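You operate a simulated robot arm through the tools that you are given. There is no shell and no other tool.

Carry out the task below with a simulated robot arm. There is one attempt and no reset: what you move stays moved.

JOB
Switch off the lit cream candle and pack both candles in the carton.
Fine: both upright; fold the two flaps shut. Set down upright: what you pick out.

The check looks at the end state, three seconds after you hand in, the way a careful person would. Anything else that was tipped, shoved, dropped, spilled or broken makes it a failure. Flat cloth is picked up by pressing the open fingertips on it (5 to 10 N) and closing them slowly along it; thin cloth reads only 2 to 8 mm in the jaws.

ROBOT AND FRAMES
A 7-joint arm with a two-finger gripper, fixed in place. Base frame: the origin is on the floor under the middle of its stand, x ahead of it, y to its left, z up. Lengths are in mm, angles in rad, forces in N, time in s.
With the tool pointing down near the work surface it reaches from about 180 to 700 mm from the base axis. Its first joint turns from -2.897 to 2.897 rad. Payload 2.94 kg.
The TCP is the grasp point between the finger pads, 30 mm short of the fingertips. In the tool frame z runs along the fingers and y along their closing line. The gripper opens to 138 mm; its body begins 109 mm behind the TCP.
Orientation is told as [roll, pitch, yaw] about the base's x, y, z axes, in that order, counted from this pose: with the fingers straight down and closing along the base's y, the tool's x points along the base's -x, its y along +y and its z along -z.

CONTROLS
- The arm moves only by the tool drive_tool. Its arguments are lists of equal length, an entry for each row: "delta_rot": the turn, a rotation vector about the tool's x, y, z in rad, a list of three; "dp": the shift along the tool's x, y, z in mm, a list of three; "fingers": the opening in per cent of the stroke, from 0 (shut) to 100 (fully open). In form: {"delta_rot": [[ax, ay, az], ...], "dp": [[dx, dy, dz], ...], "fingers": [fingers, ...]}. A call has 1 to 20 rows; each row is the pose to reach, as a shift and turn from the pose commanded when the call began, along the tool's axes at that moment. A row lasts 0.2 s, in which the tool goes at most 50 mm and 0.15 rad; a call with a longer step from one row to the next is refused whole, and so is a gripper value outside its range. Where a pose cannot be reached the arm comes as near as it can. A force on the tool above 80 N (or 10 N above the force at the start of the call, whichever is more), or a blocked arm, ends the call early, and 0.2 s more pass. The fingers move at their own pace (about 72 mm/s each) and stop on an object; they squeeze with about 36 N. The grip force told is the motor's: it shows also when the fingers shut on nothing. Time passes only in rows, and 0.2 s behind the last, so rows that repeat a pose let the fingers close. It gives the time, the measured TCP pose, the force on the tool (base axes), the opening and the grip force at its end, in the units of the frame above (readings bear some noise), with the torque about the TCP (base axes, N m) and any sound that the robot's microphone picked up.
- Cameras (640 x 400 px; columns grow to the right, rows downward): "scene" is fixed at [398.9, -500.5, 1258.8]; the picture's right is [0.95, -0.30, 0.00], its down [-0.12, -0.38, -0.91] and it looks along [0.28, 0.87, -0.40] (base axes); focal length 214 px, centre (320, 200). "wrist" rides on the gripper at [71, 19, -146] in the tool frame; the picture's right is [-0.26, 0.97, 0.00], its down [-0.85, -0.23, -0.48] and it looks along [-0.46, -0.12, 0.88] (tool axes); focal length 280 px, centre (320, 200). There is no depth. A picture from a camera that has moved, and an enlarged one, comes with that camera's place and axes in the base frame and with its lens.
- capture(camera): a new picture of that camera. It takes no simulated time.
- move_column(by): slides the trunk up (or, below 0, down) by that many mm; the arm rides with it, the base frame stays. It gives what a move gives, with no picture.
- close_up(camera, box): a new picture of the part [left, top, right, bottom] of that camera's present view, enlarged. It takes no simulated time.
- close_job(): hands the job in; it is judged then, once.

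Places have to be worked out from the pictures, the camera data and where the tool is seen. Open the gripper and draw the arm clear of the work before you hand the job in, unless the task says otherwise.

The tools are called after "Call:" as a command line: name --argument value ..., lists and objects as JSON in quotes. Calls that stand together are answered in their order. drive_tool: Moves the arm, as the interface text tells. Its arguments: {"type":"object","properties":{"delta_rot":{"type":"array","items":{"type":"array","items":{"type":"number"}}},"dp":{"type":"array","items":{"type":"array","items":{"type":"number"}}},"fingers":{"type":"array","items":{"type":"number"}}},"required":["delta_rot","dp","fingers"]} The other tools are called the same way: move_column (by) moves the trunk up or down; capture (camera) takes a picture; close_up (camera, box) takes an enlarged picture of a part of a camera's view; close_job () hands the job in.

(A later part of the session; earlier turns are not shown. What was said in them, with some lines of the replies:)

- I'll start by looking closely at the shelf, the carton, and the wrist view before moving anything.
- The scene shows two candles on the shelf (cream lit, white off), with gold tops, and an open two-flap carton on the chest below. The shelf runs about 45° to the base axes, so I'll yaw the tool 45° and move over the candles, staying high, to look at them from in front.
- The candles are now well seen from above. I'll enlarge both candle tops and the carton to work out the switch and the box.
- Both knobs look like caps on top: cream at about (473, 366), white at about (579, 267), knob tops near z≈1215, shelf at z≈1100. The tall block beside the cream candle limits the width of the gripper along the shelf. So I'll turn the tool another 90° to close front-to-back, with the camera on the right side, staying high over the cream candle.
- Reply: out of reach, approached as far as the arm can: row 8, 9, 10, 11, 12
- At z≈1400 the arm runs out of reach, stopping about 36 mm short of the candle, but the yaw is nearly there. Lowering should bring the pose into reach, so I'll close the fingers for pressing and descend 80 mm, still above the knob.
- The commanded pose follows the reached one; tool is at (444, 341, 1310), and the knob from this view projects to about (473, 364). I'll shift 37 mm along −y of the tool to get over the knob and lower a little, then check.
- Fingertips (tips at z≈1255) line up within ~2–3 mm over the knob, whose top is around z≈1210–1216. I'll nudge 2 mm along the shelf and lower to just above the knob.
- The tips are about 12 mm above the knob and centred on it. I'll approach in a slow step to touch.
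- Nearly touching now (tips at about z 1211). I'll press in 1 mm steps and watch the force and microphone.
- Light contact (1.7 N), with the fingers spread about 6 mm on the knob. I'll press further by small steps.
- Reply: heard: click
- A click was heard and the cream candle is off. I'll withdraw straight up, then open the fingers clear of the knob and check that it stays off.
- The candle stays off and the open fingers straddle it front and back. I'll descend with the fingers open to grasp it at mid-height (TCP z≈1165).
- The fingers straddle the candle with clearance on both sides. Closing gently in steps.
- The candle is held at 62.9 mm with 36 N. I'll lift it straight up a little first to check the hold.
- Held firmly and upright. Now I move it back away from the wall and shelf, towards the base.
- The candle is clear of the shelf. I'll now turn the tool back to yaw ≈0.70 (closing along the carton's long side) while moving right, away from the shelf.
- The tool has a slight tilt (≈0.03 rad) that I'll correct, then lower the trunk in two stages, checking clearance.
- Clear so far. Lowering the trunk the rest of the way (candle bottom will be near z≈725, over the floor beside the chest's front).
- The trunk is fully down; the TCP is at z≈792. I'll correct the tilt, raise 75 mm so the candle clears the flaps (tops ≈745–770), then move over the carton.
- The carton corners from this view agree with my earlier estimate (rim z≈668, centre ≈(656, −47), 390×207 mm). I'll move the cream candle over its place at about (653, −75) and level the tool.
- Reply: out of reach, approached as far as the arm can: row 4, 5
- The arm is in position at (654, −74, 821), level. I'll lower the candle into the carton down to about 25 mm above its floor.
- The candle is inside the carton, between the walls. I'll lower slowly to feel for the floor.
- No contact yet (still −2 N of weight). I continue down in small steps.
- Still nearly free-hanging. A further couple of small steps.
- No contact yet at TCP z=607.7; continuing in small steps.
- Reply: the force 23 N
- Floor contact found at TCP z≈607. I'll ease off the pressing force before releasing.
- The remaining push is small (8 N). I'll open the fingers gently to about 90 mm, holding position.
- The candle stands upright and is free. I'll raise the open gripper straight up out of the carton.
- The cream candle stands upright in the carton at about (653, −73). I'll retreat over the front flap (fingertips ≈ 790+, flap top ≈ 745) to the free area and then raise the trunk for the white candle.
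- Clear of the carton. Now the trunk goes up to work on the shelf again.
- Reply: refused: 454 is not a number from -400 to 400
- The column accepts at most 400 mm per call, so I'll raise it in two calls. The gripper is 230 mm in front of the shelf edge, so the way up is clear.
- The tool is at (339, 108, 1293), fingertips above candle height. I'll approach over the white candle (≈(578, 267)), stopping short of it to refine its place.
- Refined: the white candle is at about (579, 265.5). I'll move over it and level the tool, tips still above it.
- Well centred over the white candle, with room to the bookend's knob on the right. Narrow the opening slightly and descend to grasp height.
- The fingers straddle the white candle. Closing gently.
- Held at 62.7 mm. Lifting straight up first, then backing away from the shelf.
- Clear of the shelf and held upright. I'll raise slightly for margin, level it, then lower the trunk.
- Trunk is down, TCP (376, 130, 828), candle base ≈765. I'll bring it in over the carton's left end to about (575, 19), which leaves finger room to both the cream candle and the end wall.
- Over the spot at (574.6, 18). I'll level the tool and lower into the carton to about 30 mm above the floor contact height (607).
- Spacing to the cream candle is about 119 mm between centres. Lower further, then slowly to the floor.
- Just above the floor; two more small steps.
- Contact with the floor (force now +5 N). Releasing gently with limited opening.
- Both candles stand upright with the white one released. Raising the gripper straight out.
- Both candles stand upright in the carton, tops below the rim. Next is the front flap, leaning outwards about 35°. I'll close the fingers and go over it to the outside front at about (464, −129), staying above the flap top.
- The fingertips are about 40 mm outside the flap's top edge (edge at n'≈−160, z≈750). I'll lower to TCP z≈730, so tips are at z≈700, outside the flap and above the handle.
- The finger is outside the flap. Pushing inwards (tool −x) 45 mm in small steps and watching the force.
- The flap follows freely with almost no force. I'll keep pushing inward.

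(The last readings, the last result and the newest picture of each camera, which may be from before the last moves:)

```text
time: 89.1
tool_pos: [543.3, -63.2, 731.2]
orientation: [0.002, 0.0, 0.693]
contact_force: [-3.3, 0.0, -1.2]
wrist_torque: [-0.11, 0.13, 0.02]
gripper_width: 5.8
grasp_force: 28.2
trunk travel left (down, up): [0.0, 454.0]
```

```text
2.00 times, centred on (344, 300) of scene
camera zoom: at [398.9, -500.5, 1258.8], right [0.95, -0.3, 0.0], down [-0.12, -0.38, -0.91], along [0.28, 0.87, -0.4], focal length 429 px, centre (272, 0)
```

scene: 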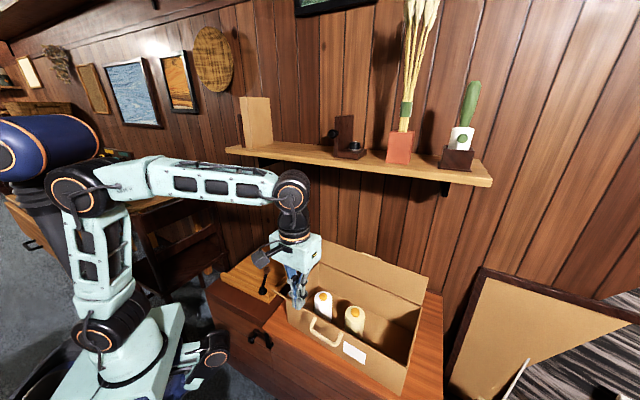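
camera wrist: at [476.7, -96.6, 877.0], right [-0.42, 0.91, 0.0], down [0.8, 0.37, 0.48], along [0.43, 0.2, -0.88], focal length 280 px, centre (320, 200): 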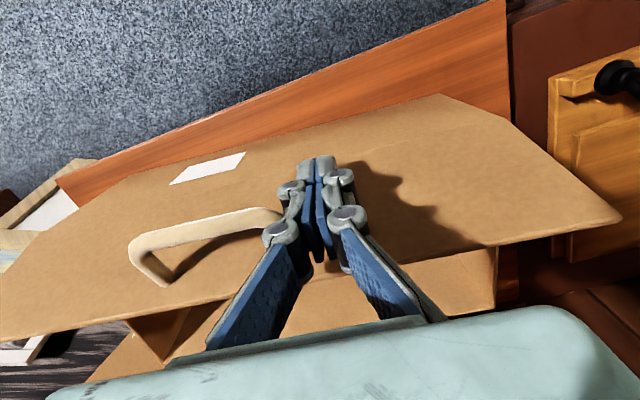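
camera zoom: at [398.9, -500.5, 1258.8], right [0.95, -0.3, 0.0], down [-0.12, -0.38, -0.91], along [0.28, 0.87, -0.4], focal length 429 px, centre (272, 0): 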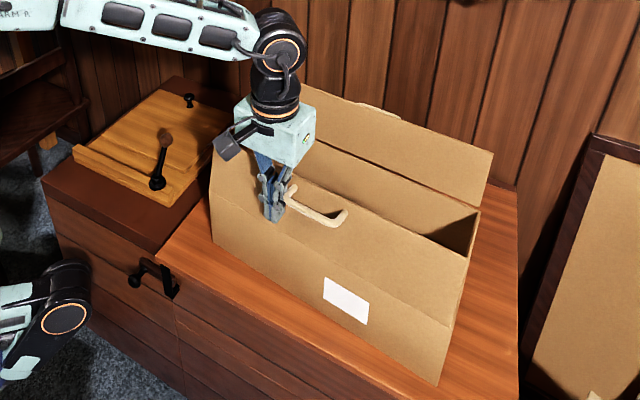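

The handle turns out to be on the flap itself, just beside my finger; the flap is now leaning inward about 30°. I'll back off slightly, shift 22 mm away from the handle, then check whether the flap stays.

Call:
drive_tool --delta_rot '[[0, 0, 0], [0, 0, 0], [0, 0, 0], [0, 0, 0], [0, 0, 0]]' --dp '[[6, 0, 0], [12, 0, 0], [12, 12, 0], [12, 22, 0], [12, 22, 0]]' --fingers '[0, 0, 0, 0, 0]'

Call:
capture --camera "wrist"

Call:
close_up --camera "scene" --box '[240, 200, 448, 400]'

```text
time: 90.3
tool_pos: [519.2, -56.7, 730.0]
orientation: [0.001, -0.001, 0.693]
contact_force: [-0.7, -0.3, -0.1]
wrist_torque: [-0.01, 0.0, 0.01]
gripper_width: 0.2
grasp_force: 28.9
trunk travel left (down, up): [0.0, 454.0]
```

```text
taken
camera wrist: at [453.1, -88.1, 876.6], right [-0.42, 0.91, 0.0], down [0.8, 0.37, 0.48], along [0.43, 0.2, -0.88], focal length 280 px, centre (320, 200)
```

wrist: 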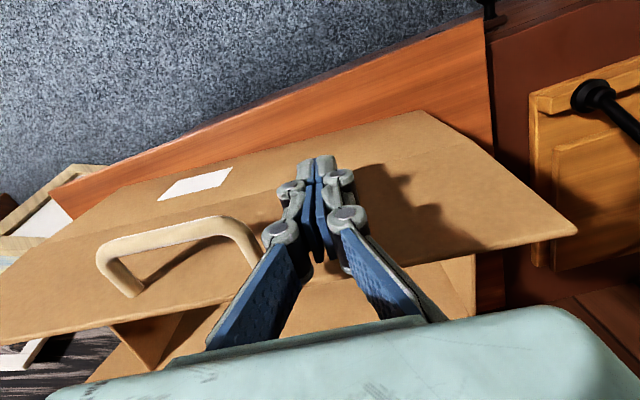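

```text
2.00 times, centred on (344, 300) of scene
camera zoom: at [398.9, -500.5, 1258.8], right [0.95, -0.3, 0.0], down [-0.12, -0.38, -0.91], along [0.28, 0.87, -0.4], focal length 429 px, centre (272, 0)
```

zoom: 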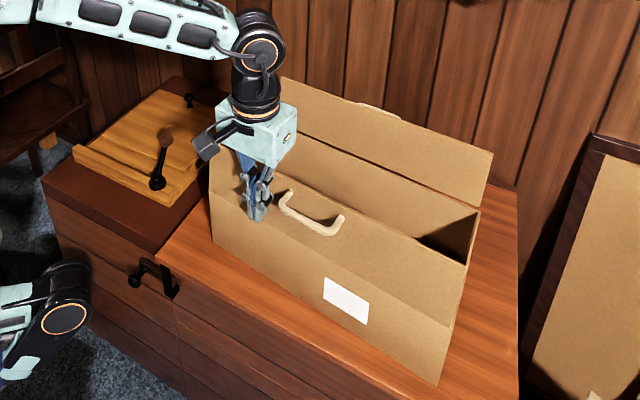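

The flap holds its position (friction hinge). Now I continue pushing it inward, away from the handle, at the same height.

Call:
drive_tool --delta_rot '[[0, 0, 0], [0, 0, 0], [0, 0, 0], [0, 0, 0], [0, 0, 0], [0, 0, 0], [0, 0, 0], [0, 0, 0], [0, 0, 0]]' --dp '[[-10, 0, 0], [-18, 0, 0], [-26, 0, 0], [-34, 0, 0], [-42, 0, 0], [-50, 0, 0], [-58, 0, 0], [-65, 0, 0], [-70, 0, 0]]' --fingers '[0, 0, 0, 0, 0, 0, 0, 0, 0]'

Call:
capture --camera "wrist"

Call:
close_up --camera "scene" --box '[240, 200, 448, 400]'

```text
time: 92.3
tool_pos: [572.9, -9.1, 731.4]
orientation: [0.0, -0.001, 0.696]
contact_force: [-0.3, 0.4, 0.3]
wrist_torque: [-0.03, -0.02, 0.04]
gripper_width: 0.1
grasp_force: 28.5
trunk travel left (down, up): [0.0, 454.0]
```

```text
taken
camera wrist: at [507.4, -41.6, 876.6], right [-0.42, 0.91, 0.0], down [0.8, 0.37, 0.48], along [0.43, 0.2, -0.88], focal length 280 px, centre (320, 200)
```

wrist: 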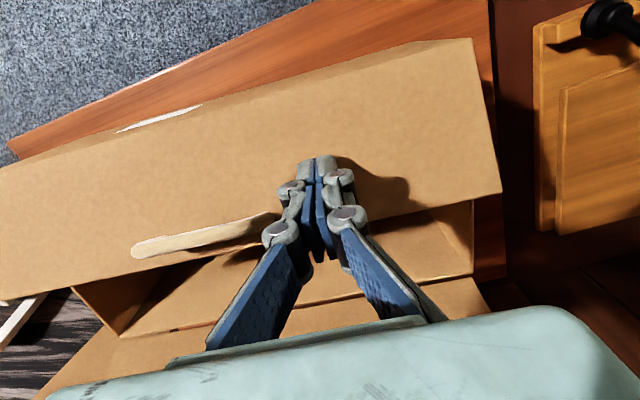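

```text
2.00 times, centred on (344, 300) of scene
camera zoom: at [398.9, -500.5, 1258.8], right [0.95, -0.3, 0.0], down [-0.12, -0.38, -0.91], along [0.28, 0.87, -0.4], focal length 429 px, centre (272, 0)
```

zoom: 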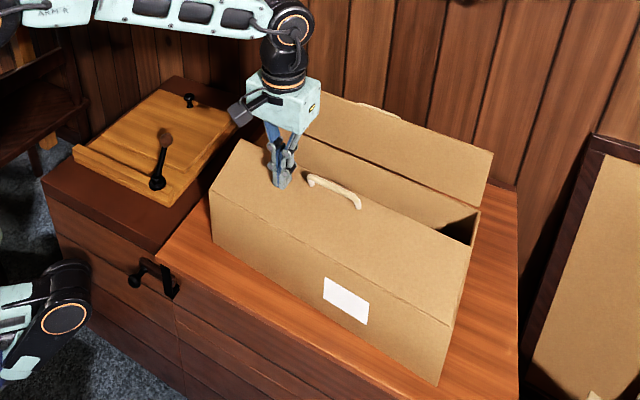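

The front flap is about two-thirds folded. Now I press it down in small steps, watching the force.

Call:
drive_tool --delta_rot '[[0, 0, 0], [0, 0, 0], [0, 0, 0], [0, 0, 0]]' --dp '[[0, 0, 5], [0, 0, 10], [0, 0, 15], [0, 0, 18]]' --fingers '[0, 0, 0, 0]'

Call:
close_up --camera "scene" --box '[240, 200, 448, 400]'

Call:
capture --camera "wrist"

```text
time: 93.3
tool_pos: [572.9, -11.7, 713.5]
orientation: [0.0, 0.0, 0.696]
contact_force: [-0.3, -0.2, -0.9]
wrist_torque: [-0.02, 0.03, -0.01]
gripper_width: 0.4
grasp_force: 28.2
trunk travel left (down, up): [0.0, 454.0]
```

```text
2.00 times, centred on (344, 300) of scene
camera zoom: at [398.9, -500.5, 1258.8], right [0.95, -0.3, 0.0], down [-0.12, -0.38, -0.91], along [0.28, 0.87, -0.4], focal length 429 px, centre (272, 0)
```

zoom: 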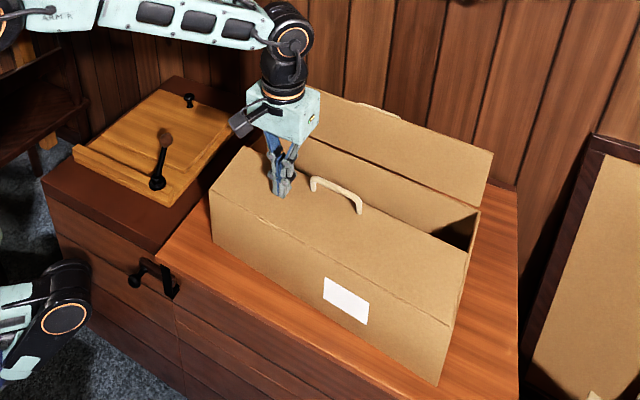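

```text
taken
camera wrist: at [507.1, -42.8, 859.1], right [-0.42, 0.91, 0.0], down [0.8, 0.37, 0.48], along [0.43, 0.2, -0.88], focal length 280 px, centre (320, 200)
```

wrist: 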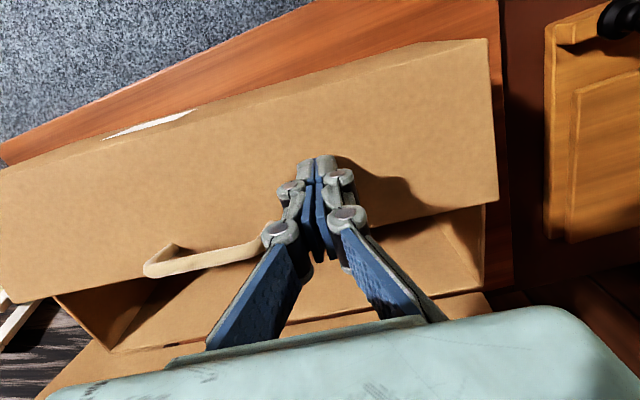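

Going down nicely with no resistance; continuing in 2–3 mm steps.

Call:
drive_tool --delta_rot '[[0, 0, 0], [0, 0, 0], [0, 0, 0]]' --dp '[[0, 0, 2], [0, 0, 4], [0, 0, 6]]' --fingers '[0, 0, 0]'

Call:
drive_tool --delta_rot '[[0, 0, 0], [0, 0, 0]]' --dp '[[0, 0, 1.5], [0, 0, 3]]' --fingers '[0, 0]'

Call:
close_up --camera "scene" --box '[240, 200, 448, 400]'

```text
time: 94.1
tool_pos: [573.9, -11.3, 706.7]
orientation: [-0.002, 0.0, 0.694]
contact_force: [0.2, 0.2, 0.1]
wrist_torque: [0.01, 0.01, -0.01]
gripper_width: 0.2
grasp_force: 28.1
trunk travel left (down, up): [0.0, 454.0]
```

```text
time: 94.7
tool_pos: [574.2, -11.1, 703.7]
orientation: [0.0, -0.001, 0.695]
contact_force: [-0.2, -0.1, 1.6]
wrist_torque: [0.01, 0.02, 0.01]
gripper_width: 0.1
grasp_force: 28.7
trunk travel left (down, up): [0.0, 454.0]
```

```text
2.00 times, centred on (344, 300) of scene
camera zoom: at [398.9, -500.5, 1258.8], right [0.95, -0.3, 0.0], down [-0.12, -0.38, -0.91], along [0.28, 0.87, -0.4], focal length 429 px, centre (272, 0)
```

zoom: 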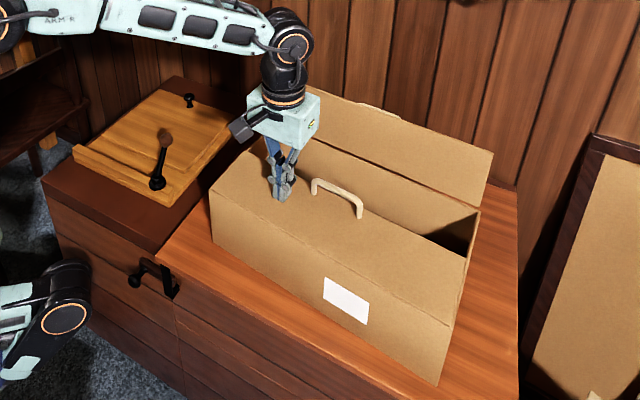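

The flap looks nearly flat. I'll check how close it is at its right end and left end.

Call:
close_up --camera "scene" --box '[380, 270, 450, 340]'

Call:
close_up --camera "scene" --box '[270, 250, 350, 320]'

Call:
capture --camera "wrist"

```text
5.71 times, centred on (415, 305) of scene
camera zoom: at [398.9, -500.5, 1258.8], right [0.95, -0.3, 0.0], down [-0.12, -0.38, -0.91], along [0.28, 0.87, -0.4], focal length 1226 px, centre (-223, -400)
```

zoom: 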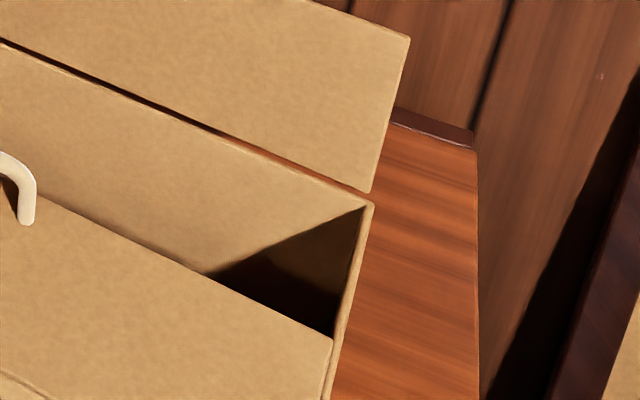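

```text
5.71 times, centred on (310, 285) of scene
camera zoom: at [398.9, -500.5, 1258.8], right [0.95, -0.3, 0.0], down [-0.12, -0.38, -0.91], along [0.28, 0.87, -0.4], focal length 1226 px, centre (377, -286)
```

zoom: 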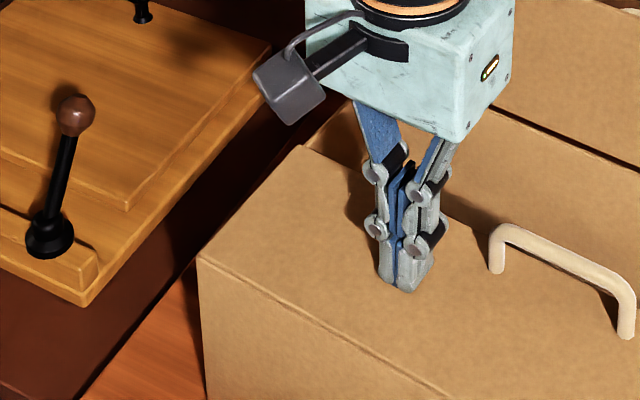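

```text
taken
camera wrist: at [507.3, -42.9, 849.9], right [-0.42, 0.91, 0.0], down [0.8, 0.37, 0.48], along [0.43, 0.2, -0.88], focal length 280 px, centre (320, 200)
```

wrist: 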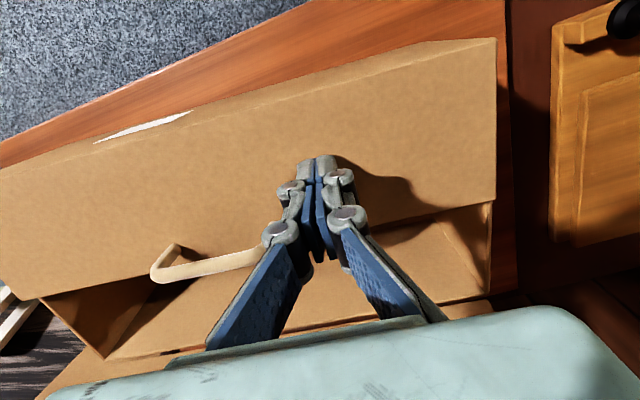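

Nearly flush. I'll press a couple more millimetres, checking the force for the stop.

Call:
drive_tool --delta_rot '[[0, 0, 0], [0, 0, 0]]' --dp '[[0, 0, 1], [0, 0, 2]]' --fingers '[0, 0]'

Call:
drive_tool --delta_rot '[[0, 0, 0], [0, 0, 0]]' --dp '[[0, 0, 1], [0, 0, 1.5]]' --fingers '[0, 0]'

Call:
close_up --camera "scene" --box '[380, 270, 450, 340]'

```text
time: 95.3
tool_pos: [571.8, -9.8, 701.6]
orientation: [-0.001, 0.0, 0.693]
contact_force: [0.5, -0.5, -0.5]
wrist_torque: [0.01, 0.01, -0.04]
gripper_width: 0.3
grasp_force: 28.4
trunk travel left (down, up): [0.0, 454.0]
```

```text
time: 95.9
tool_pos: [573.8, -10.3, 700.7]
orientation: [0.001, 0.0, 0.695]
contact_force: [-0.6, 0.5, -0.5]
wrist_torque: [0.0, -0.01, 0.0]
gripper_width: 6.2
grasp_force: 28.8
trunk travel left (down, up): [0.0, 454.0]
```

```text
5.71 times, centred on (415, 305) of scene
camera zoom: at [398.9, -500.5, 1258.8], right [0.95, -0.3, 0.0], down [-0.12, -0.38, -0.91], along [0.28, 0.87, -0.4], focal length 1226 px, centre (-223, -400)
```

zoom: 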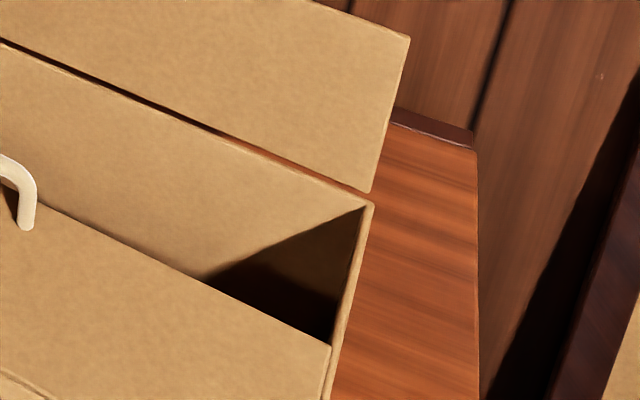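

The free corner moved down another ~4 mm. I'll press slightly further to find the stop.

Call:
drive_tool --delta_rot '[[0, 0, 0], [0, 0, 0]]' --dp '[[0, 0, 1], [0, 0, 1.5]]' --fingers '[0, 0]'

Call:
drive_tool --delta_rot '[[0, 0, 0], [0, 0, 0]]' --dp '[[0, 0, 1], [0, 0, 1.5]]' --fingers '[0, 0]'

Call:
close_up --camera "scene" --box '[380, 270, 450, 340]'

```text
time: 96.5
tool_pos: [572.5, -10.0, 701.3]
orientation: [-0.002, -0.001, 0.695]
contact_force: [-1.5, 0.7, 7.8]
wrist_torque: [-0.02, 0.09, 0.0]
gripper_width: 5.9
grasp_force: 28.3
trunk travel left (down, up): [0.0, 454.0]
```

```text
time: 97.1
tool_pos: [573.0, -10.1, 699.4]
orientation: [-0.003, -0.004, 0.695]
contact_force: [-0.1, 1.0, 18.6]
wrist_torque: [-0.07, 0.15, -0.01]
gripper_width: 6.0
grasp_force: 28.5
trunk travel left (down, up): [0.0, 454.0]
```

```text
5.71 times, centred on (415, 305) of scene
camera zoom: at [398.9, -500.5, 1258.8], right [0.95, -0.3, 0.0], down [-0.12, -0.38, -0.91], along [0.28, 0.87, -0.4], focal length 1226 px, centre (-223, -400)
```

zoom: 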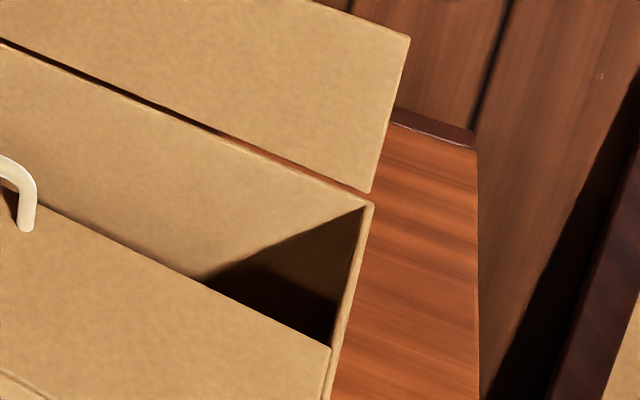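

Force rises (8→19 N) with no further motion: the front flap is at its closed stop. I'll lift off and move out past the left end of the carton, to go round behind the back flap.

Call:
drive_tool --delta_rot '[[0, 0, 0], [0, 0, 0], [0, 0, 0], [0, 0, 0], [0, 0, 0], [0, 0, 0], [0, 0, 0], [0, 0, 0], [0, 0, 0], [0, 0, 0], [0, 0, 0], [0, 0, 0]]' --dp '[[0, 0, -5], [0, 0, -20], [0, 0, -40], [0, 0, -60], [-3, 12, -80], [-10, 37, -85], [-17, 63, -85], [-24, 89, -85], [-31, 115, -85], [-38, 140, -85], [-46, 168, -85], [-46, 168, -85]]' --fingers '[0, 0, 0, 0, 0, 0, 0, 0, 0, 0, 0, 0]'

Call:
capture --camera "wrist"

Call:
capture --camera "scene"

```text
time: 99.7
tool_pos: [500.8, 148.2, 783.5]
orientation: [0.0, -0.001, 0.694]
contact_force: [-0.9, -0.4, -0.6]
wrist_torque: [0.02, -0.03, 0.02]
gripper_width: 0.0
grasp_force: 28.3
trunk travel left (down, up): [0.0, 454.0]
```

```text
taken
camera wrist: at [433.6, 115.7, 929.0], right [-0.42, 0.91, 0.0], down [0.8, 0.37, 0.48], along [0.43, 0.2, -0.88], focal length 280 px, centre (320, 200)
```

wrist: 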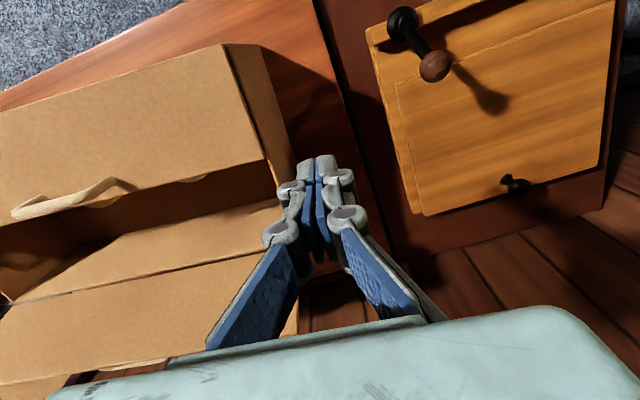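

```text
taken
```

scene: 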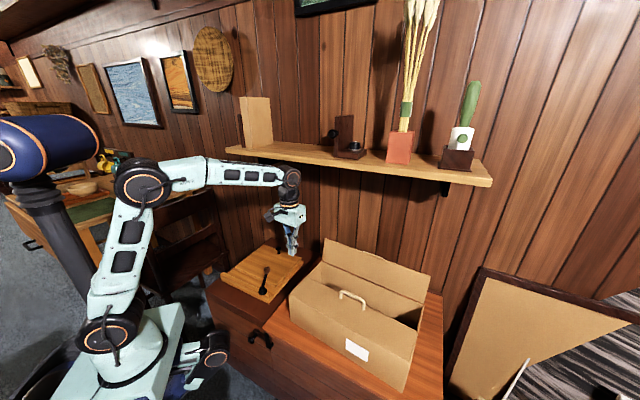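

The front flap is shut. I'm beside the carton's left end (≈35 mm off). I'll descend to tip z≈690 (keeping the wrist well below the shelf) and move half-way towards the wall side, then look.

Call:
drive_tool --delta_rot '[[0, 0, 0], [0, 0, 0], [0, 0, 0], [0, 0, 0], [0, 0, 0], [0, 0, 0], [0, 0, 0], [0, 0, 0], [0, 0, 0]]' --dp '[[0, 0, 15], [0, 0, 35], [0, 0, 55], [0, 0, 65], [-10, 0, 65], [-30, 0, 65], [-50, 0, 65], [-70, 0, 65], [-70, 0, 65]]' --fingers '[0, 0, 0, 0, 0, 0, 0, 0, 0]'

Call:
capture --camera "wrist"

Call:
capture --camera "scene"

```text
time: 101.7
tool_pos: [554.4, 194.2, 718.2]
orientation: [0.001, -0.001, 0.695]
contact_force: [-0.4, -0.3, 0.2]
wrist_torque: [-0.04, 0.02, -0.01]
gripper_width: 0.0
grasp_force: 28.4
trunk travel left (down, up): [0.0, 454.0]
```

```text
taken
camera wrist: at [487.8, 161.4, 863.7], right [-0.42, 0.91, 0.0], down [0.8, 0.37, 0.48], along [0.43, 0.2, -0.88], focal length 280 px, centre (320, 200)
```

wrist: 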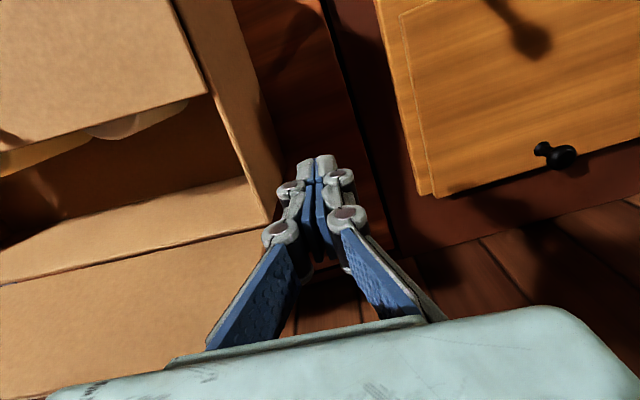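

```text
taken
```

scene: 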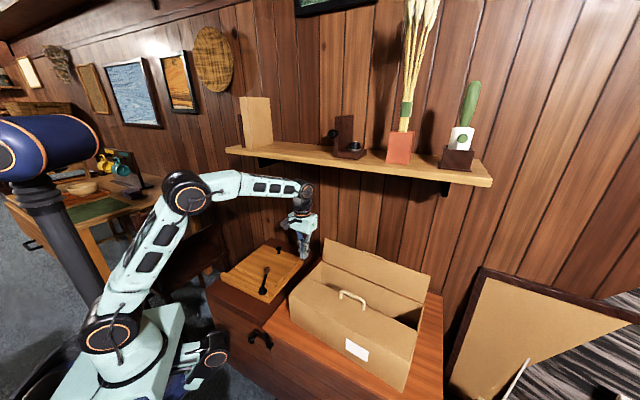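

The wrist stays below the shelf with clearance. Continue another 75 mm to get past the plane of the back flap.

Call:
drive_tool --delta_rot '[[0, 0, 0], [0, 0, 0], [0, 0, 0], [0, 0, 0], [0, 0, 0], [0, 0, 0]]' --dp '[[-12, 0, 0], [-28, 0, 0], [-44, 0, 0], [-60, 0, 0], [-76, 0, 0], [-76, 0, 0]]' --fingers '[0, 0, 0, 0, 0, 0]'

Call:
capture --camera "wrist"

Call:
close_up --camera "scene" --box '[220, 120, 450, 300]'

```text
time: 103.1
tool_pos: [613.5, 240.9, 717.7]
orientation: [0.001, 0.0, 0.696]
contact_force: [-0.3, -0.1, -0.2]
wrist_torque: [-0.04, 0.0, -0.01]
gripper_width: 0.2
grasp_force: 28.5
trunk travel left (down, up): [0.0, 454.0]
```

```text
taken
camera wrist: at [547.0, 209.5, 863.4], right [-0.42, 0.91, 0.0], down [0.8, 0.37, 0.48], along [0.43, 0.2, -0.88], focal length 280 px, centre (320, 200)
```

wrist: 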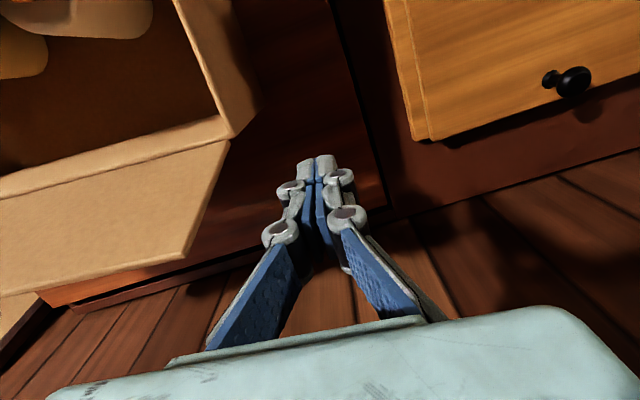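

```text
2.22 times, centred on (335, 210) of scene
camera zoom: at [398.9, -500.5, 1258.8], right [0.95, -0.3, 0.0], down [-0.12, -0.38, -0.91], along [0.28, 0.87, -0.4], focal length 477 px, centre (287, 178)
```

zoom: 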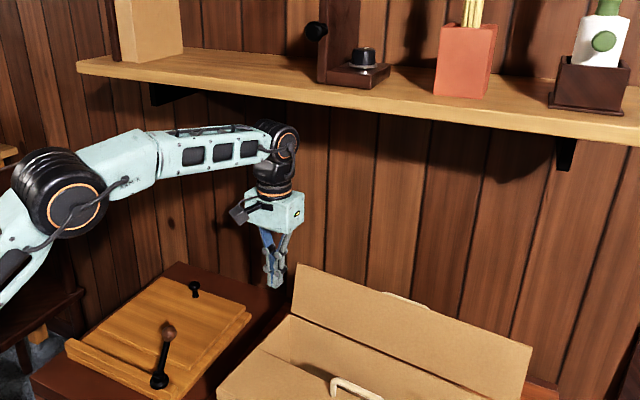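

The flap's top corner is at about n'≈143 in carton coordinates, so I need more room behind it. I'll move 28 mm further toward the wall, then slide along behind the flap by 85 mm.

Call:
drive_tool --delta_rot '[[0, 0, 0], [0, 0, 0], [0, 0, 0], [0, 0, 0], [0, 0, 0], [0, 0, 0], [0, 0, 0], [0, 0, 0], [0, 0, 0]]' --dp '[[-14, 0, 0], [-28, 0, 0], [-28, -12, 0], [-28, -28, 0], [-28, -44, 0], [-28, -60, 0], [-28, -75, 0], [-28, -85, 0], [-28, -85, 0]]' --fingers '[0, 0, 0, 0, 0, 0, 0, 0, 0]'

Call:
capture --camera "wrist"

Call:
close_up --camera "scene" --box '[220, 120, 450, 300]'

```text
time: 105.1
tool_pos: [682.5, 193.1, 715.8]
orientation: [0.0, -0.001, 0.694]
contact_force: [0.0, 0.6, -0.4]
wrist_torque: [0.03, -0.04, -0.01]
gripper_width: 0.2
grasp_force: 28.7
out of reach, approached as far as the arm can: row 8, 9
trunk travel left (down, up): [0.0, 454.0]
```

```text
taken
camera wrist: at [616.8, 160.5, 861.9], right [-0.42, 0.91, 0.0], down [0.8, 0.37, 0.48], along [0.43, 0.2, -0.88], focal length 280 px, centre (320, 200)
```

wrist: 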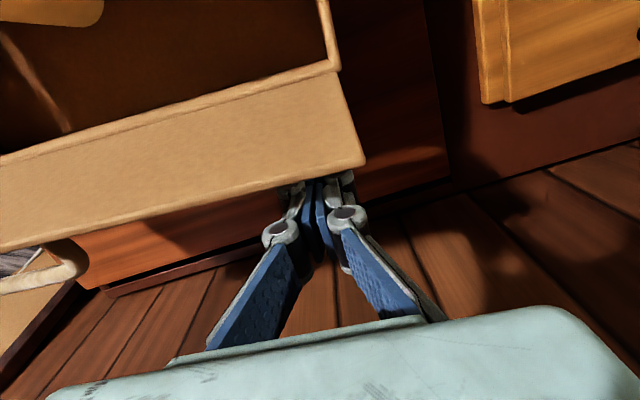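

```text
2.22 times, centred on (335, 210) of scene
camera zoom: at [398.9, -500.5, 1258.8], right [0.95, -0.3, 0.0], down [-0.12, -0.38, -0.91], along [0.28, 0.87, -0.4], focal length 477 px, centre (287, 178)
```

zoom: 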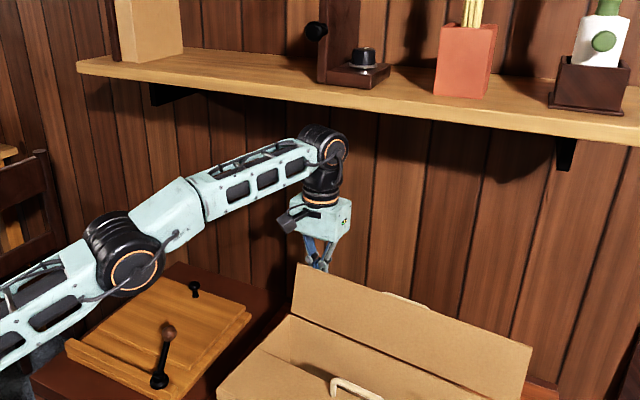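

The finger is now behind the back flap (reach limit reached but far enough). Pushing it forward, tool +x, in small steps.

Call:
drive_tool --delta_rot '[[0, 0, 0], [0, 0, 0], [0, 0, 0], [0, 0, 0], [0, 0, 0], [0, 0, 0], [0, 0, 0]]' --dp '[[7, 0, 0], [14, 0, 0], [21, 0, 0], [28, 0, 0], [35, 0, 0], [42, 0, 0], [45, 0, 0]]' --fingers '[0, 0, 0, 0, 0, 0, 0]'

Call:
capture --camera "wrist"

Call:
close_up --camera "scene" --box '[220, 120, 450, 300]'

```text
time: 106.7
tool_pos: [647.8, 162.1, 716.3]
orientation: [0.001, -0.002, 0.695]
contact_force: [0.8, 0.2, 0.0]
wrist_torque: [-0.02, -0.06, 0.0]
gripper_width: 0.0
grasp_force: 28.1
trunk travel left (down, up): [0.0, 454.0]
```

```text
taken
camera wrist: at [581.7, 131.1, 861.9], right [-0.42, 0.91, 0.0], down [0.8, 0.37, 0.48], along [0.43, 0.2, -0.88], focal length 280 px, centre (320, 200)
```

wrist: 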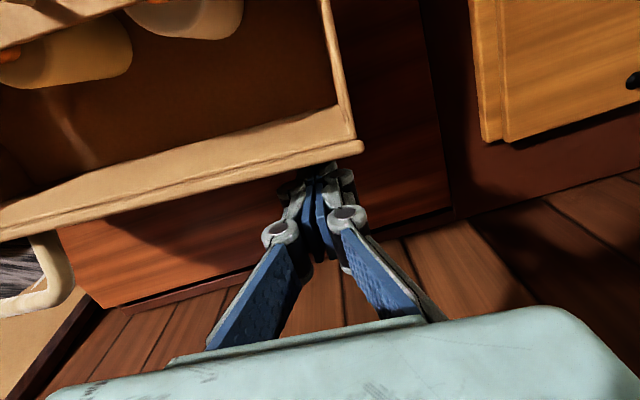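

```text
2.22 times, centred on (335, 210) of scene
camera zoom: at [398.9, -500.5, 1258.8], right [0.95, -0.3, 0.0], down [-0.12, -0.38, -0.91], along [0.28, 0.87, -0.4], focal length 477 px, centre (287, 178)
```

zoom: 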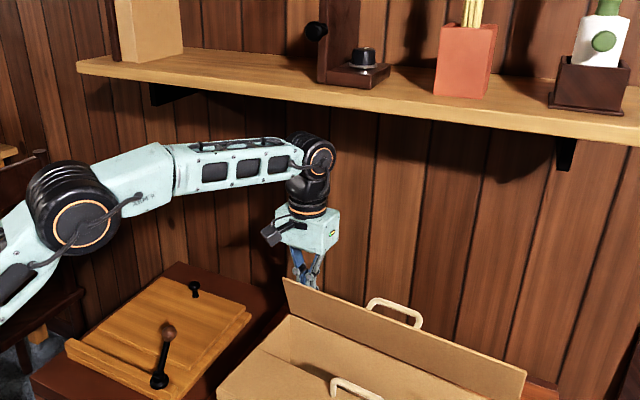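

The back flap is following; it is about upright now. I continue pushing it forward over the carton.

Call:
drive_tool --delta_rot '[[0, 0, 0], [0, 0, 0], [0, 0, 0], [0, 0, 0], [0, 0, 0], [0, 0, 0], [0, 0, 0]]' --dp '[[6, 0, 0], [12, 0, 0], [18, 0, 0], [24, 0, 0], [30, 0, 0], [36, 0, 0], [40, 0, 0]]' --fingers '[0, 0, 0, 0, 0, 0, 0]'

Call:
capture --camera "wrist"

Call:
close_up --camera "scene" --box '[220, 150, 450, 330]'

```text
time: 108.3
tool_pos: [617.2, 136.9, 716.1]
orientation: [0.002, 0.001, 0.694]
contact_force: [-0.6, 0.1, -0.3]
wrist_torque: [0.0, 0.05, 0.04]
gripper_width: 0.0
grasp_force: 28.6
trunk travel left (down, up): [0.0, 454.0]
```

```text
taken
camera wrist: at [551.0, 105.5, 861.9], right [-0.42, 0.91, 0.0], down [0.8, 0.37, 0.48], along [0.43, 0.2, -0.88], focal length 280 px, centre (320, 200)
```

wrist: 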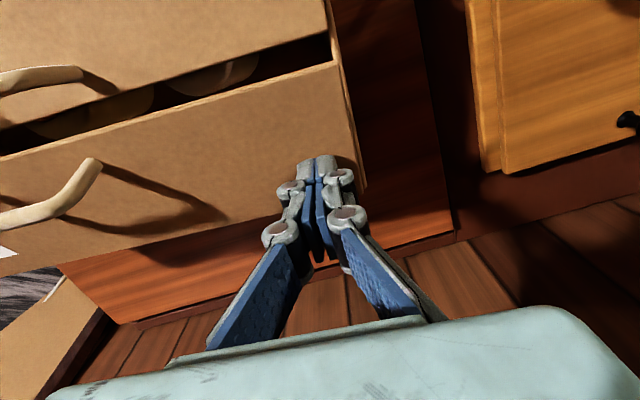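

```text
2.22 times, centred on (335, 240) of scene
camera zoom: at [398.9, -500.5, 1258.8], right [0.95, -0.3, 0.0], down [-0.12, -0.38, -0.91], along [0.28, 0.87, -0.4], focal length 477 px, centre (287, 111)
```

zoom: 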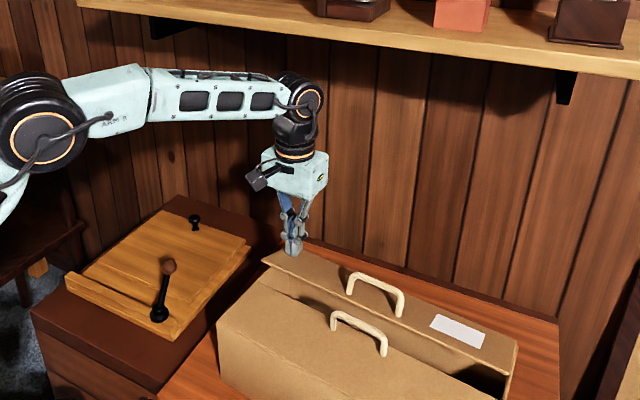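

The back flap is folded most of the way. A little further inward, and then press down.

Call:
drive_tool --delta_rot '[[0, 0, 0], [0, 0, 0], [0, 0, 0], [0, 0, 0], [0, 0, 0], [0, 0, 0]]' --dp '[[6, 0, 0], [12, 0, 0], [18, 0, 0], [24, 0, 0], [30, 0, 0], [34, 0, 0]]' --fingers '[0, 0, 0, 0, 0, 0]'

Call:
capture --camera "wrist"

Call:
close_up --camera "scene" --box '[270, 220, 450, 350]'

```text
time: 109.7
tool_pos: [589.4, 116.6, 716.2]
orientation: [0.0, 0.001, 0.695]
contact_force: [0.1, -0.7, 0.3]
wrist_torque: [0.0, 0.0, 0.0]
gripper_width: 0.0
grasp_force: 29.0
trunk travel left (down, up): [0.0, 454.0]
```

```text
taken
camera wrist: at [524.1, 84.7, 862.2], right [-0.42, 0.91, 0.0], down [0.8, 0.37, 0.48], along [0.43, 0.2, -0.88], focal length 280 px, centre (320, 200)
```

wrist: 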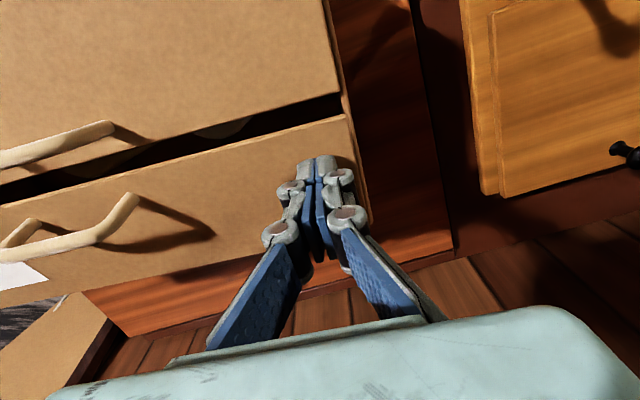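

```text
3.08 times, centred on (360, 285) of scene
camera zoom: at [398.9, -500.5, 1258.8], right [0.95, -0.3, 0.0], down [-0.12, -0.38, -0.91], along [0.28, 0.87, -0.4], focal length 660 px, centre (197, -62)
```

zoom: 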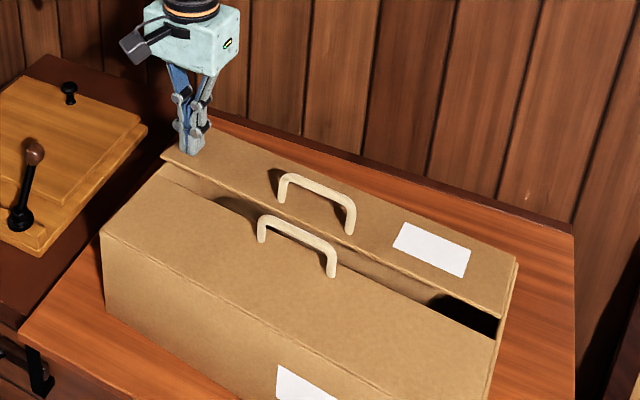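

Nearly closed. I'll shift 30 mm inward from the flap's end and press down gently.

Call:
drive_tool --delta_rot '[[0, 0, 0], [0, 0, 0], [0, 0, 0], [0, 0, 0], [0, 0, 0], [0, 0, 0], [0, 0, 0]]' --dp '[[0, 0, -8], [2, -15, -8], [5, -30, -8], [5, -30, -2], [5, -30, 3], [5, -30, 6], [5, -30, 8]]' --fingers '[0, 0, 0, 0, 0, 0, 0]'

Call:
close_up --camera "scene" --box '[270, 220, 450, 350]'

```text
time: 111.3
tool_pos: [605.8, 90.2, 708.7]
orientation: [0.0, -0.001, 0.696]
contact_force: [0.5, 0.6, 0.3]
wrist_torque: [-0.01, 0.0, -0.02]
gripper_width: 0.0
grasp_force: 28.3
trunk travel left (down, up): [0.0, 454.0]
```

```text
3.08 times, centred on (360, 285) of scene
camera zoom: at [398.9, -500.5, 1258.8], right [0.95, -0.3, 0.0], down [-0.12, -0.38, -0.91], along [0.28, 0.87, -0.4], focal length 660 px, centre (197, -62)
```

zoom: 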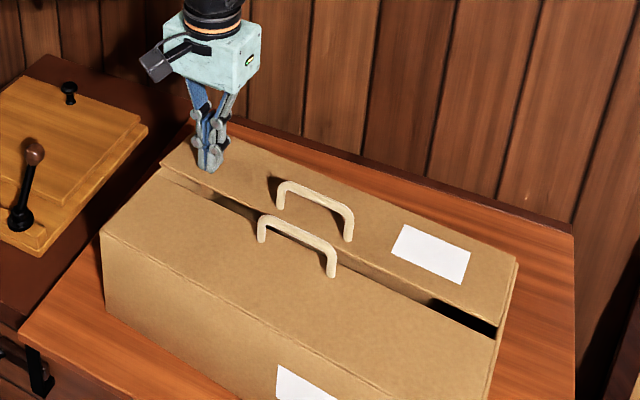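

Still following. Pressing down further in small increments.

Call:
drive_tool --delta_rot '[[0, 0, 0], [0, 0, 0]]' --dp '[[0, 0, 2], [0, 0, 4]]' --fingers '[0, 0]'

Call:
drive_tool --delta_rot '[[0, 0, 0], [0, 0, 0]]' --dp '[[0, 0, 1], [0, 0, 2]]' --fingers '[0, 0]'

Call:
close_up --camera "scene" --box '[270, 220, 450, 350]'

Call:
capture --camera "wrist"

```text
time: 111.9
tool_pos: [606.0, 90.4, 705.3]
orientation: [0.001, -0.001, 0.695]
contact_force: [-0.8, -0.3, 0.4]
wrist_torque: [-0.03, -0.01, 0.03]
gripper_width: 0.3
grasp_force: 28.2
trunk travel left (down, up): [0.0, 454.0]
```

```text
time: 112.5
tool_pos: [606.8, 90.2, 703.1]
orientation: [0.001, 0.001, 0.694]
contact_force: [-0.4, -0.1, 0.6]
wrist_torque: [-0.01, 0.01, 0.02]
gripper_width: 0.1
grasp_force: 28.4
trunk travel left (down, up): [0.0, 454.0]
```

```text
3.08 times, centred on (360, 285) of scene
camera zoom: at [398.9, -500.5, 1258.8], right [0.95, -0.3, 0.0], down [-0.12, -0.38, -0.91], along [0.28, 0.87, -0.4], focal length 660 px, centre (197, -62)
```

zoom: 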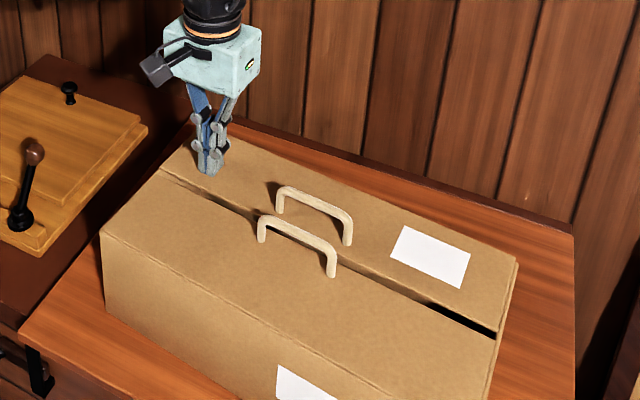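

```text
taken
camera wrist: at [539.9, 58.4, 848.6], right [-0.42, 0.91, 0.0], down [0.8, 0.37, 0.48], along [0.43, 0.2, -0.88], focal length 280 px, centre (320, 200)
```

wrist: 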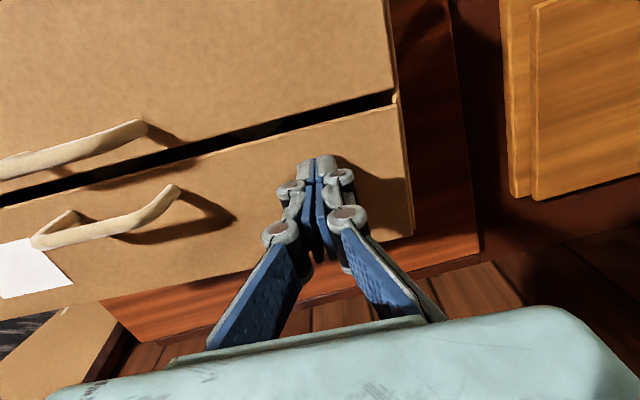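

Almost flush. Pressing the last couple of millimetres to find the stop.

Call:
drive_tool --delta_rot '[[0, 0, 0], [0, 0, 0]]' --dp '[[0, 0, 1], [0, 0, 1.5]]' --fingers '[0, 0]'

Call:
drive_tool --delta_rot '[[0, 0, 0], [0, 0, 0]]' --dp '[[0, 0, 1], [0, 0, 1.5]]' --fingers '[0, 0]'

Call:
drive_tool --delta_rot '[[0, 0, 0], [0, 0, 0]]' --dp '[[0, 0, 1], [0, 0, 1.5]]' --fingers '[0, 0]'

Call:
close_up --camera "scene" --box '[270, 220, 450, 350]'

```text
time: 113.1
tool_pos: [606.3, 90.9, 701.2]
orientation: [0.0, 0.0, 0.695]
contact_force: [0.6, -0.6, -0.5]
wrist_torque: [0.05, 0.01, 0.0]
gripper_width: 0.1
grasp_force: 28.0
trunk travel left (down, up): [0.0, 454.0]
```

```text
time: 113.7
tool_pos: [606.1, 90.3, 700.0]
orientation: [0.001, -0.003, 0.694]
contact_force: [1.3, 0.4, 6.0]
wrist_torque: [0.06, -0.05, -0.03]
gripper_width: 6.0
grasp_force: 28.3
trunk travel left (down, up): [0.0, 454.0]
```

```text
time: 114.3
tool_pos: [605.9, 90.1, 699.5]
orientation: [-0.003, -0.004, 0.695]
contact_force: [1.7, 2.9, 12.4]
wrist_torque: [0.12, -0.07, -0.02]
gripper_width: 5.9
grasp_force: 28.2
trunk travel left (down, up): [0.0, 454.0]
```

```text
3.08 times, centred on (360, 285) of scene
camera zoom: at [398.9, -500.5, 1258.8], right [0.95, -0.3, 0.0], down [-0.12, -0.38, -0.91], along [0.28, 0.87, -0.4], focal length 660 px, centre (197, -62)
```

zoom: 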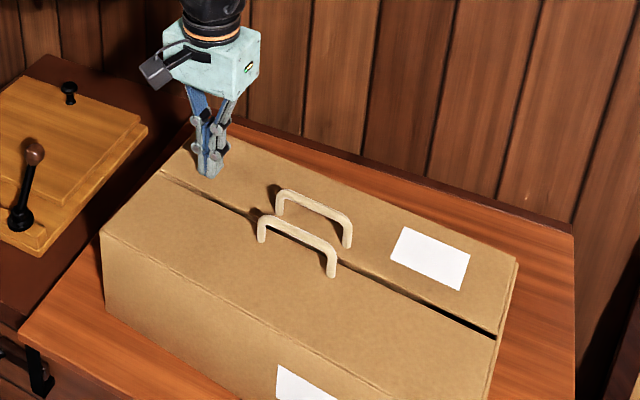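

Both flaps stop at the same height (TCP z≈700 with rising force), so both are shut. I'll lift off and retreat toward the base, clear of the carton and shelf.

Call:
drive_tool --delta_rot '[[0, 0, 0], [0, 0, 0], [0, 0, 0], [0, 0, 0], [0, 0, 0], [0, 0, 0], [0, 0, 0], [0, 0, 0], [0, 0, 0], [0, 0, 0], [0, 0, 0]]' --dp '[[0, 0, -5], [0, 0, -20], [5, 3, -35], [25, 14, -45], [48, 26, -55], [71, 39, -65], [95, 52, -75], [119, 65, -85], [143, 78, -95], [165, 90, -105], [178, 97, -110]]' --fingers '[0, 0, 0, 0, 0, 0, 0, 0, 0, 0, 0]'

Call:
capture --camera "scene"

Call:
close_up --camera "scene" --box '[270, 230, 450, 400]'

Call:
capture --camera "wrist"

```text
time: 116.7
tool_pos: [407.8, 50.6, 796.2]
orientation: [0.017, 0.019, 0.691]
contact_force: [-0.9, -0.6, -0.2]
wrist_torque: [0.0, -0.01, -0.04]
gripper_width: 0.2
grasp_force: 28.3
trunk travel left (down, up): [0.0, 454.0]
```

```text
taken
```

scene: 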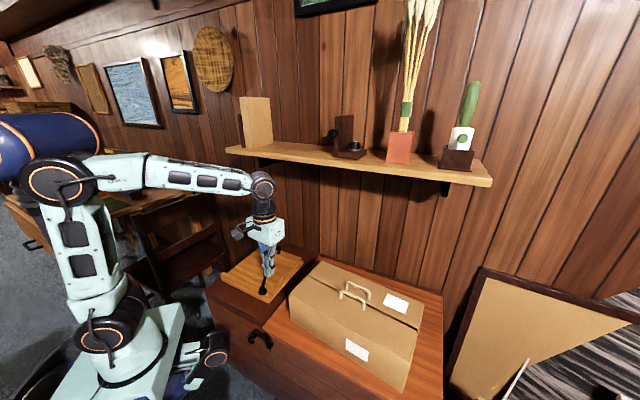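

```text
2.35 times, centred on (360, 315) of scene
camera zoom: at [398.9, -500.5, 1258.8], right [0.95, -0.3, 0.0], down [-0.12, -0.38, -0.91], along [0.28, 0.87, -0.4], focal length 505 px, centre (226, -71)
```

zoom: 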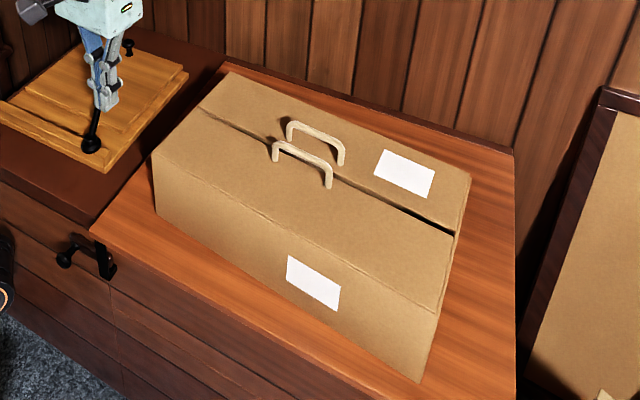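

```text
taken
camera wrist: at [345.6, 17.9, 944.2], right [-0.41, 0.91, 0.01], down [0.81, 0.36, 0.45], along [0.41, 0.2, -0.89], focal length 280 px, centre (320, 200)
```

wrist: 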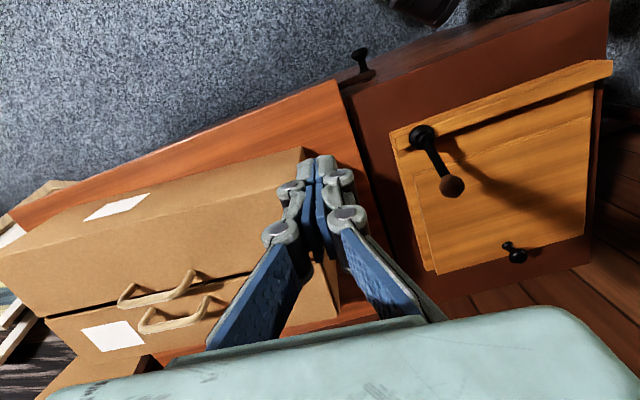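

Both flaps look shut. I'll inspect the seam closely, and compare heights at the ends.

Call:
close_up --camera "scene" --box '[380, 280, 450, 350]'

Call:
close_up --camera "scene" --box '[300, 250, 380, 310]'

Call:
close_up --camera "wrist" --box '[0, 140, 340, 350]'

```text
5.71 times, centred on (415, 315) of scene
camera zoom: at [398.9, -500.5, 1258.8], right [0.95, -0.3, 0.0], down [-0.12, -0.38, -0.91], along [0.28, 0.87, -0.4], focal length 1226 px, centre (-223, -457)
```

zoom: 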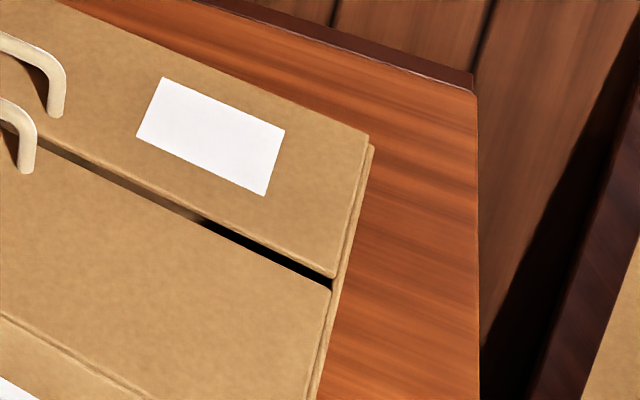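

```text
6.67 times, centred on (340, 280) of scene
camera zoom: at [398.9, -500.5, 1258.8], right [0.95, -0.3, 0.0], down [-0.12, -0.38, -0.91], along [0.28, 0.87, -0.4], focal length 1430 px, centre (187, -333)
```

zoom: 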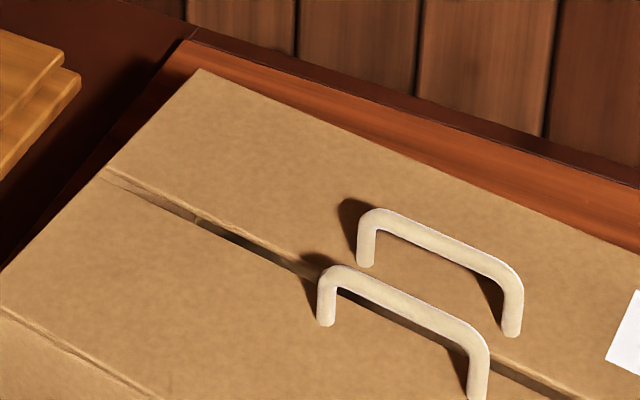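

```text
1.88 times, centred on (170, 245) of wrist
camera zoom: at [345.6, 17.9, 944.2], right [-0.41, 0.91, 0.01], down [0.81, 0.36, 0.45], along [0.41, 0.2, -0.89], focal length 528 px, centre (602, 115)
```

zoom: 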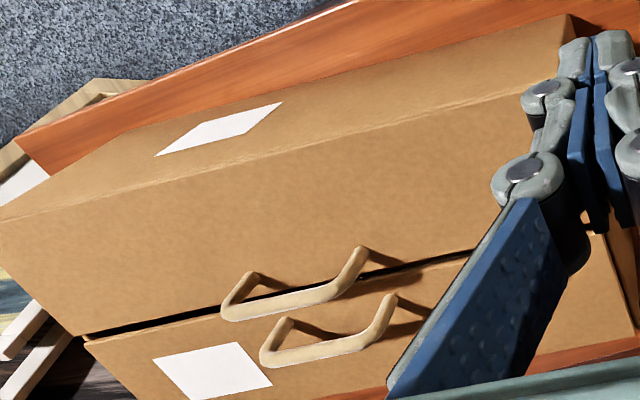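

The seam is even, with only a narrow natural gap, and both flaps sit at the same level; nothing else has been disturbed. I'll draw the arm back further and open the gripper.

Call:
drive_tool --delta_rot '[[0, 0, 0], [0, 0, 0], [0, 0, 0], [0, 0, 0], [0, 0, 0], [0, 0, 0], [0, 0, 0], [0, 0, 0]]' --dp '[[5, 12, -10], [10, 30, -25], [14, 50, -40], [18, 70, -50], [22, 90, -50], [22, 90, -50], [22, 90, -50], [22, 90, -50]]' --fingers '[0, 0, 20, 50, 80, 100, 100, 100]'

Call:
capture --camera "scene"

Call:
capture --camera "wrist"

Call:
close_up --camera "scene" --box '[220, 80, 500, 255]'

```text
time: 118.5
tool_pos: [335.1, 104.9, 846.9]
orientation: [0.02, 0.027, 0.691]
contact_force: [-0.2, -0.4, -0.6]
wrist_torque: [-0.02, 0.0, 0.03]
gripper_width: 138.0
grasp_force: 0.1
trunk travel left (down, up): [0.0, 454.0]
```

```text
taken
```

scene: 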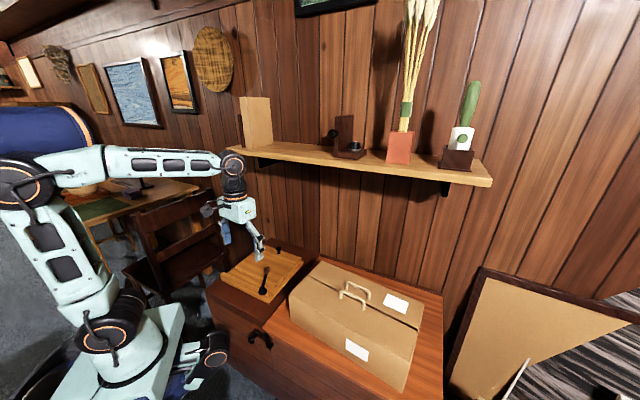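

```text
taken
camera wrist: at [274.8, 73.3, 994.8], right [-0.41, 0.91, 0.01], down [0.82, 0.36, 0.45], along [0.4, 0.19, -0.89], focal length 280 px, centre (320, 200)
```

wrist: 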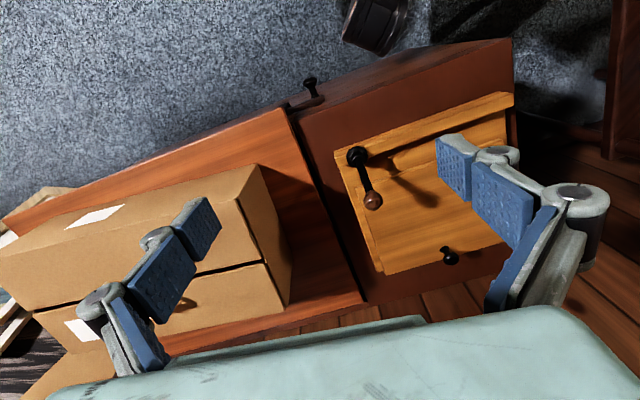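

```text
2.29 times, centred on (360, 168) of scene
camera zoom: at [398.9, -500.5, 1258.8], right [0.95, -0.3, 0.0], down [-0.12, -0.38, -0.91], along [0.28, 0.87, -0.4], focal length 490 px, centre (229, 274)
```

zoom: 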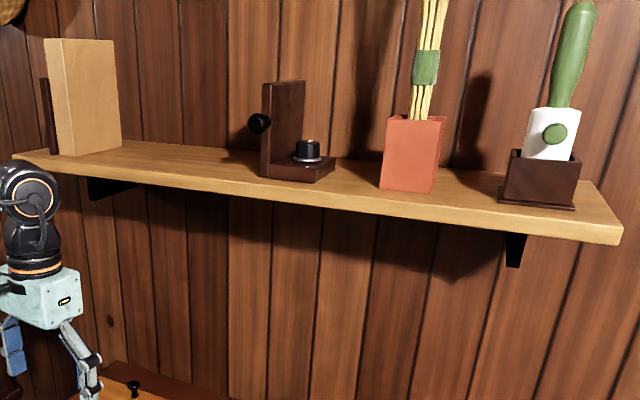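

The shelf is undisturbed apart from the two candles taken off it. The candle is off, and both candles stand upright in the carton with its flaps shut. The gripper is open and clear, so I'm handing in the job.

Call:
close_job

```text
The job is handed in.
```

I switched off the cream candle and packed both candles upright in the carton. Both flaps are folded shut. I've handed the job in, but I haven't seen the result of the check.

- **Candle:** pressing the gold knob on top gave one click and the light went out. It was still off in the last pictures before I closed the flaps, and I heard no further click after that.
- **Packing:** the two candles stand about 119 mm apart on the carton floor. Their tops should sit about 10 mm below the rim, so the flaps should not rest on them.
- **Flaps:** I pressed each flap down until the force rose, and both stopped at the same height. A gap of roughly 6–7 mm remains along the seam between them. I took this to be how the carton fits rather than a flap left partly open.
- **Surroundings:** the last pictures show nothing else moved on the shelf or the chest. The gripper is open and the arm is drawn back.
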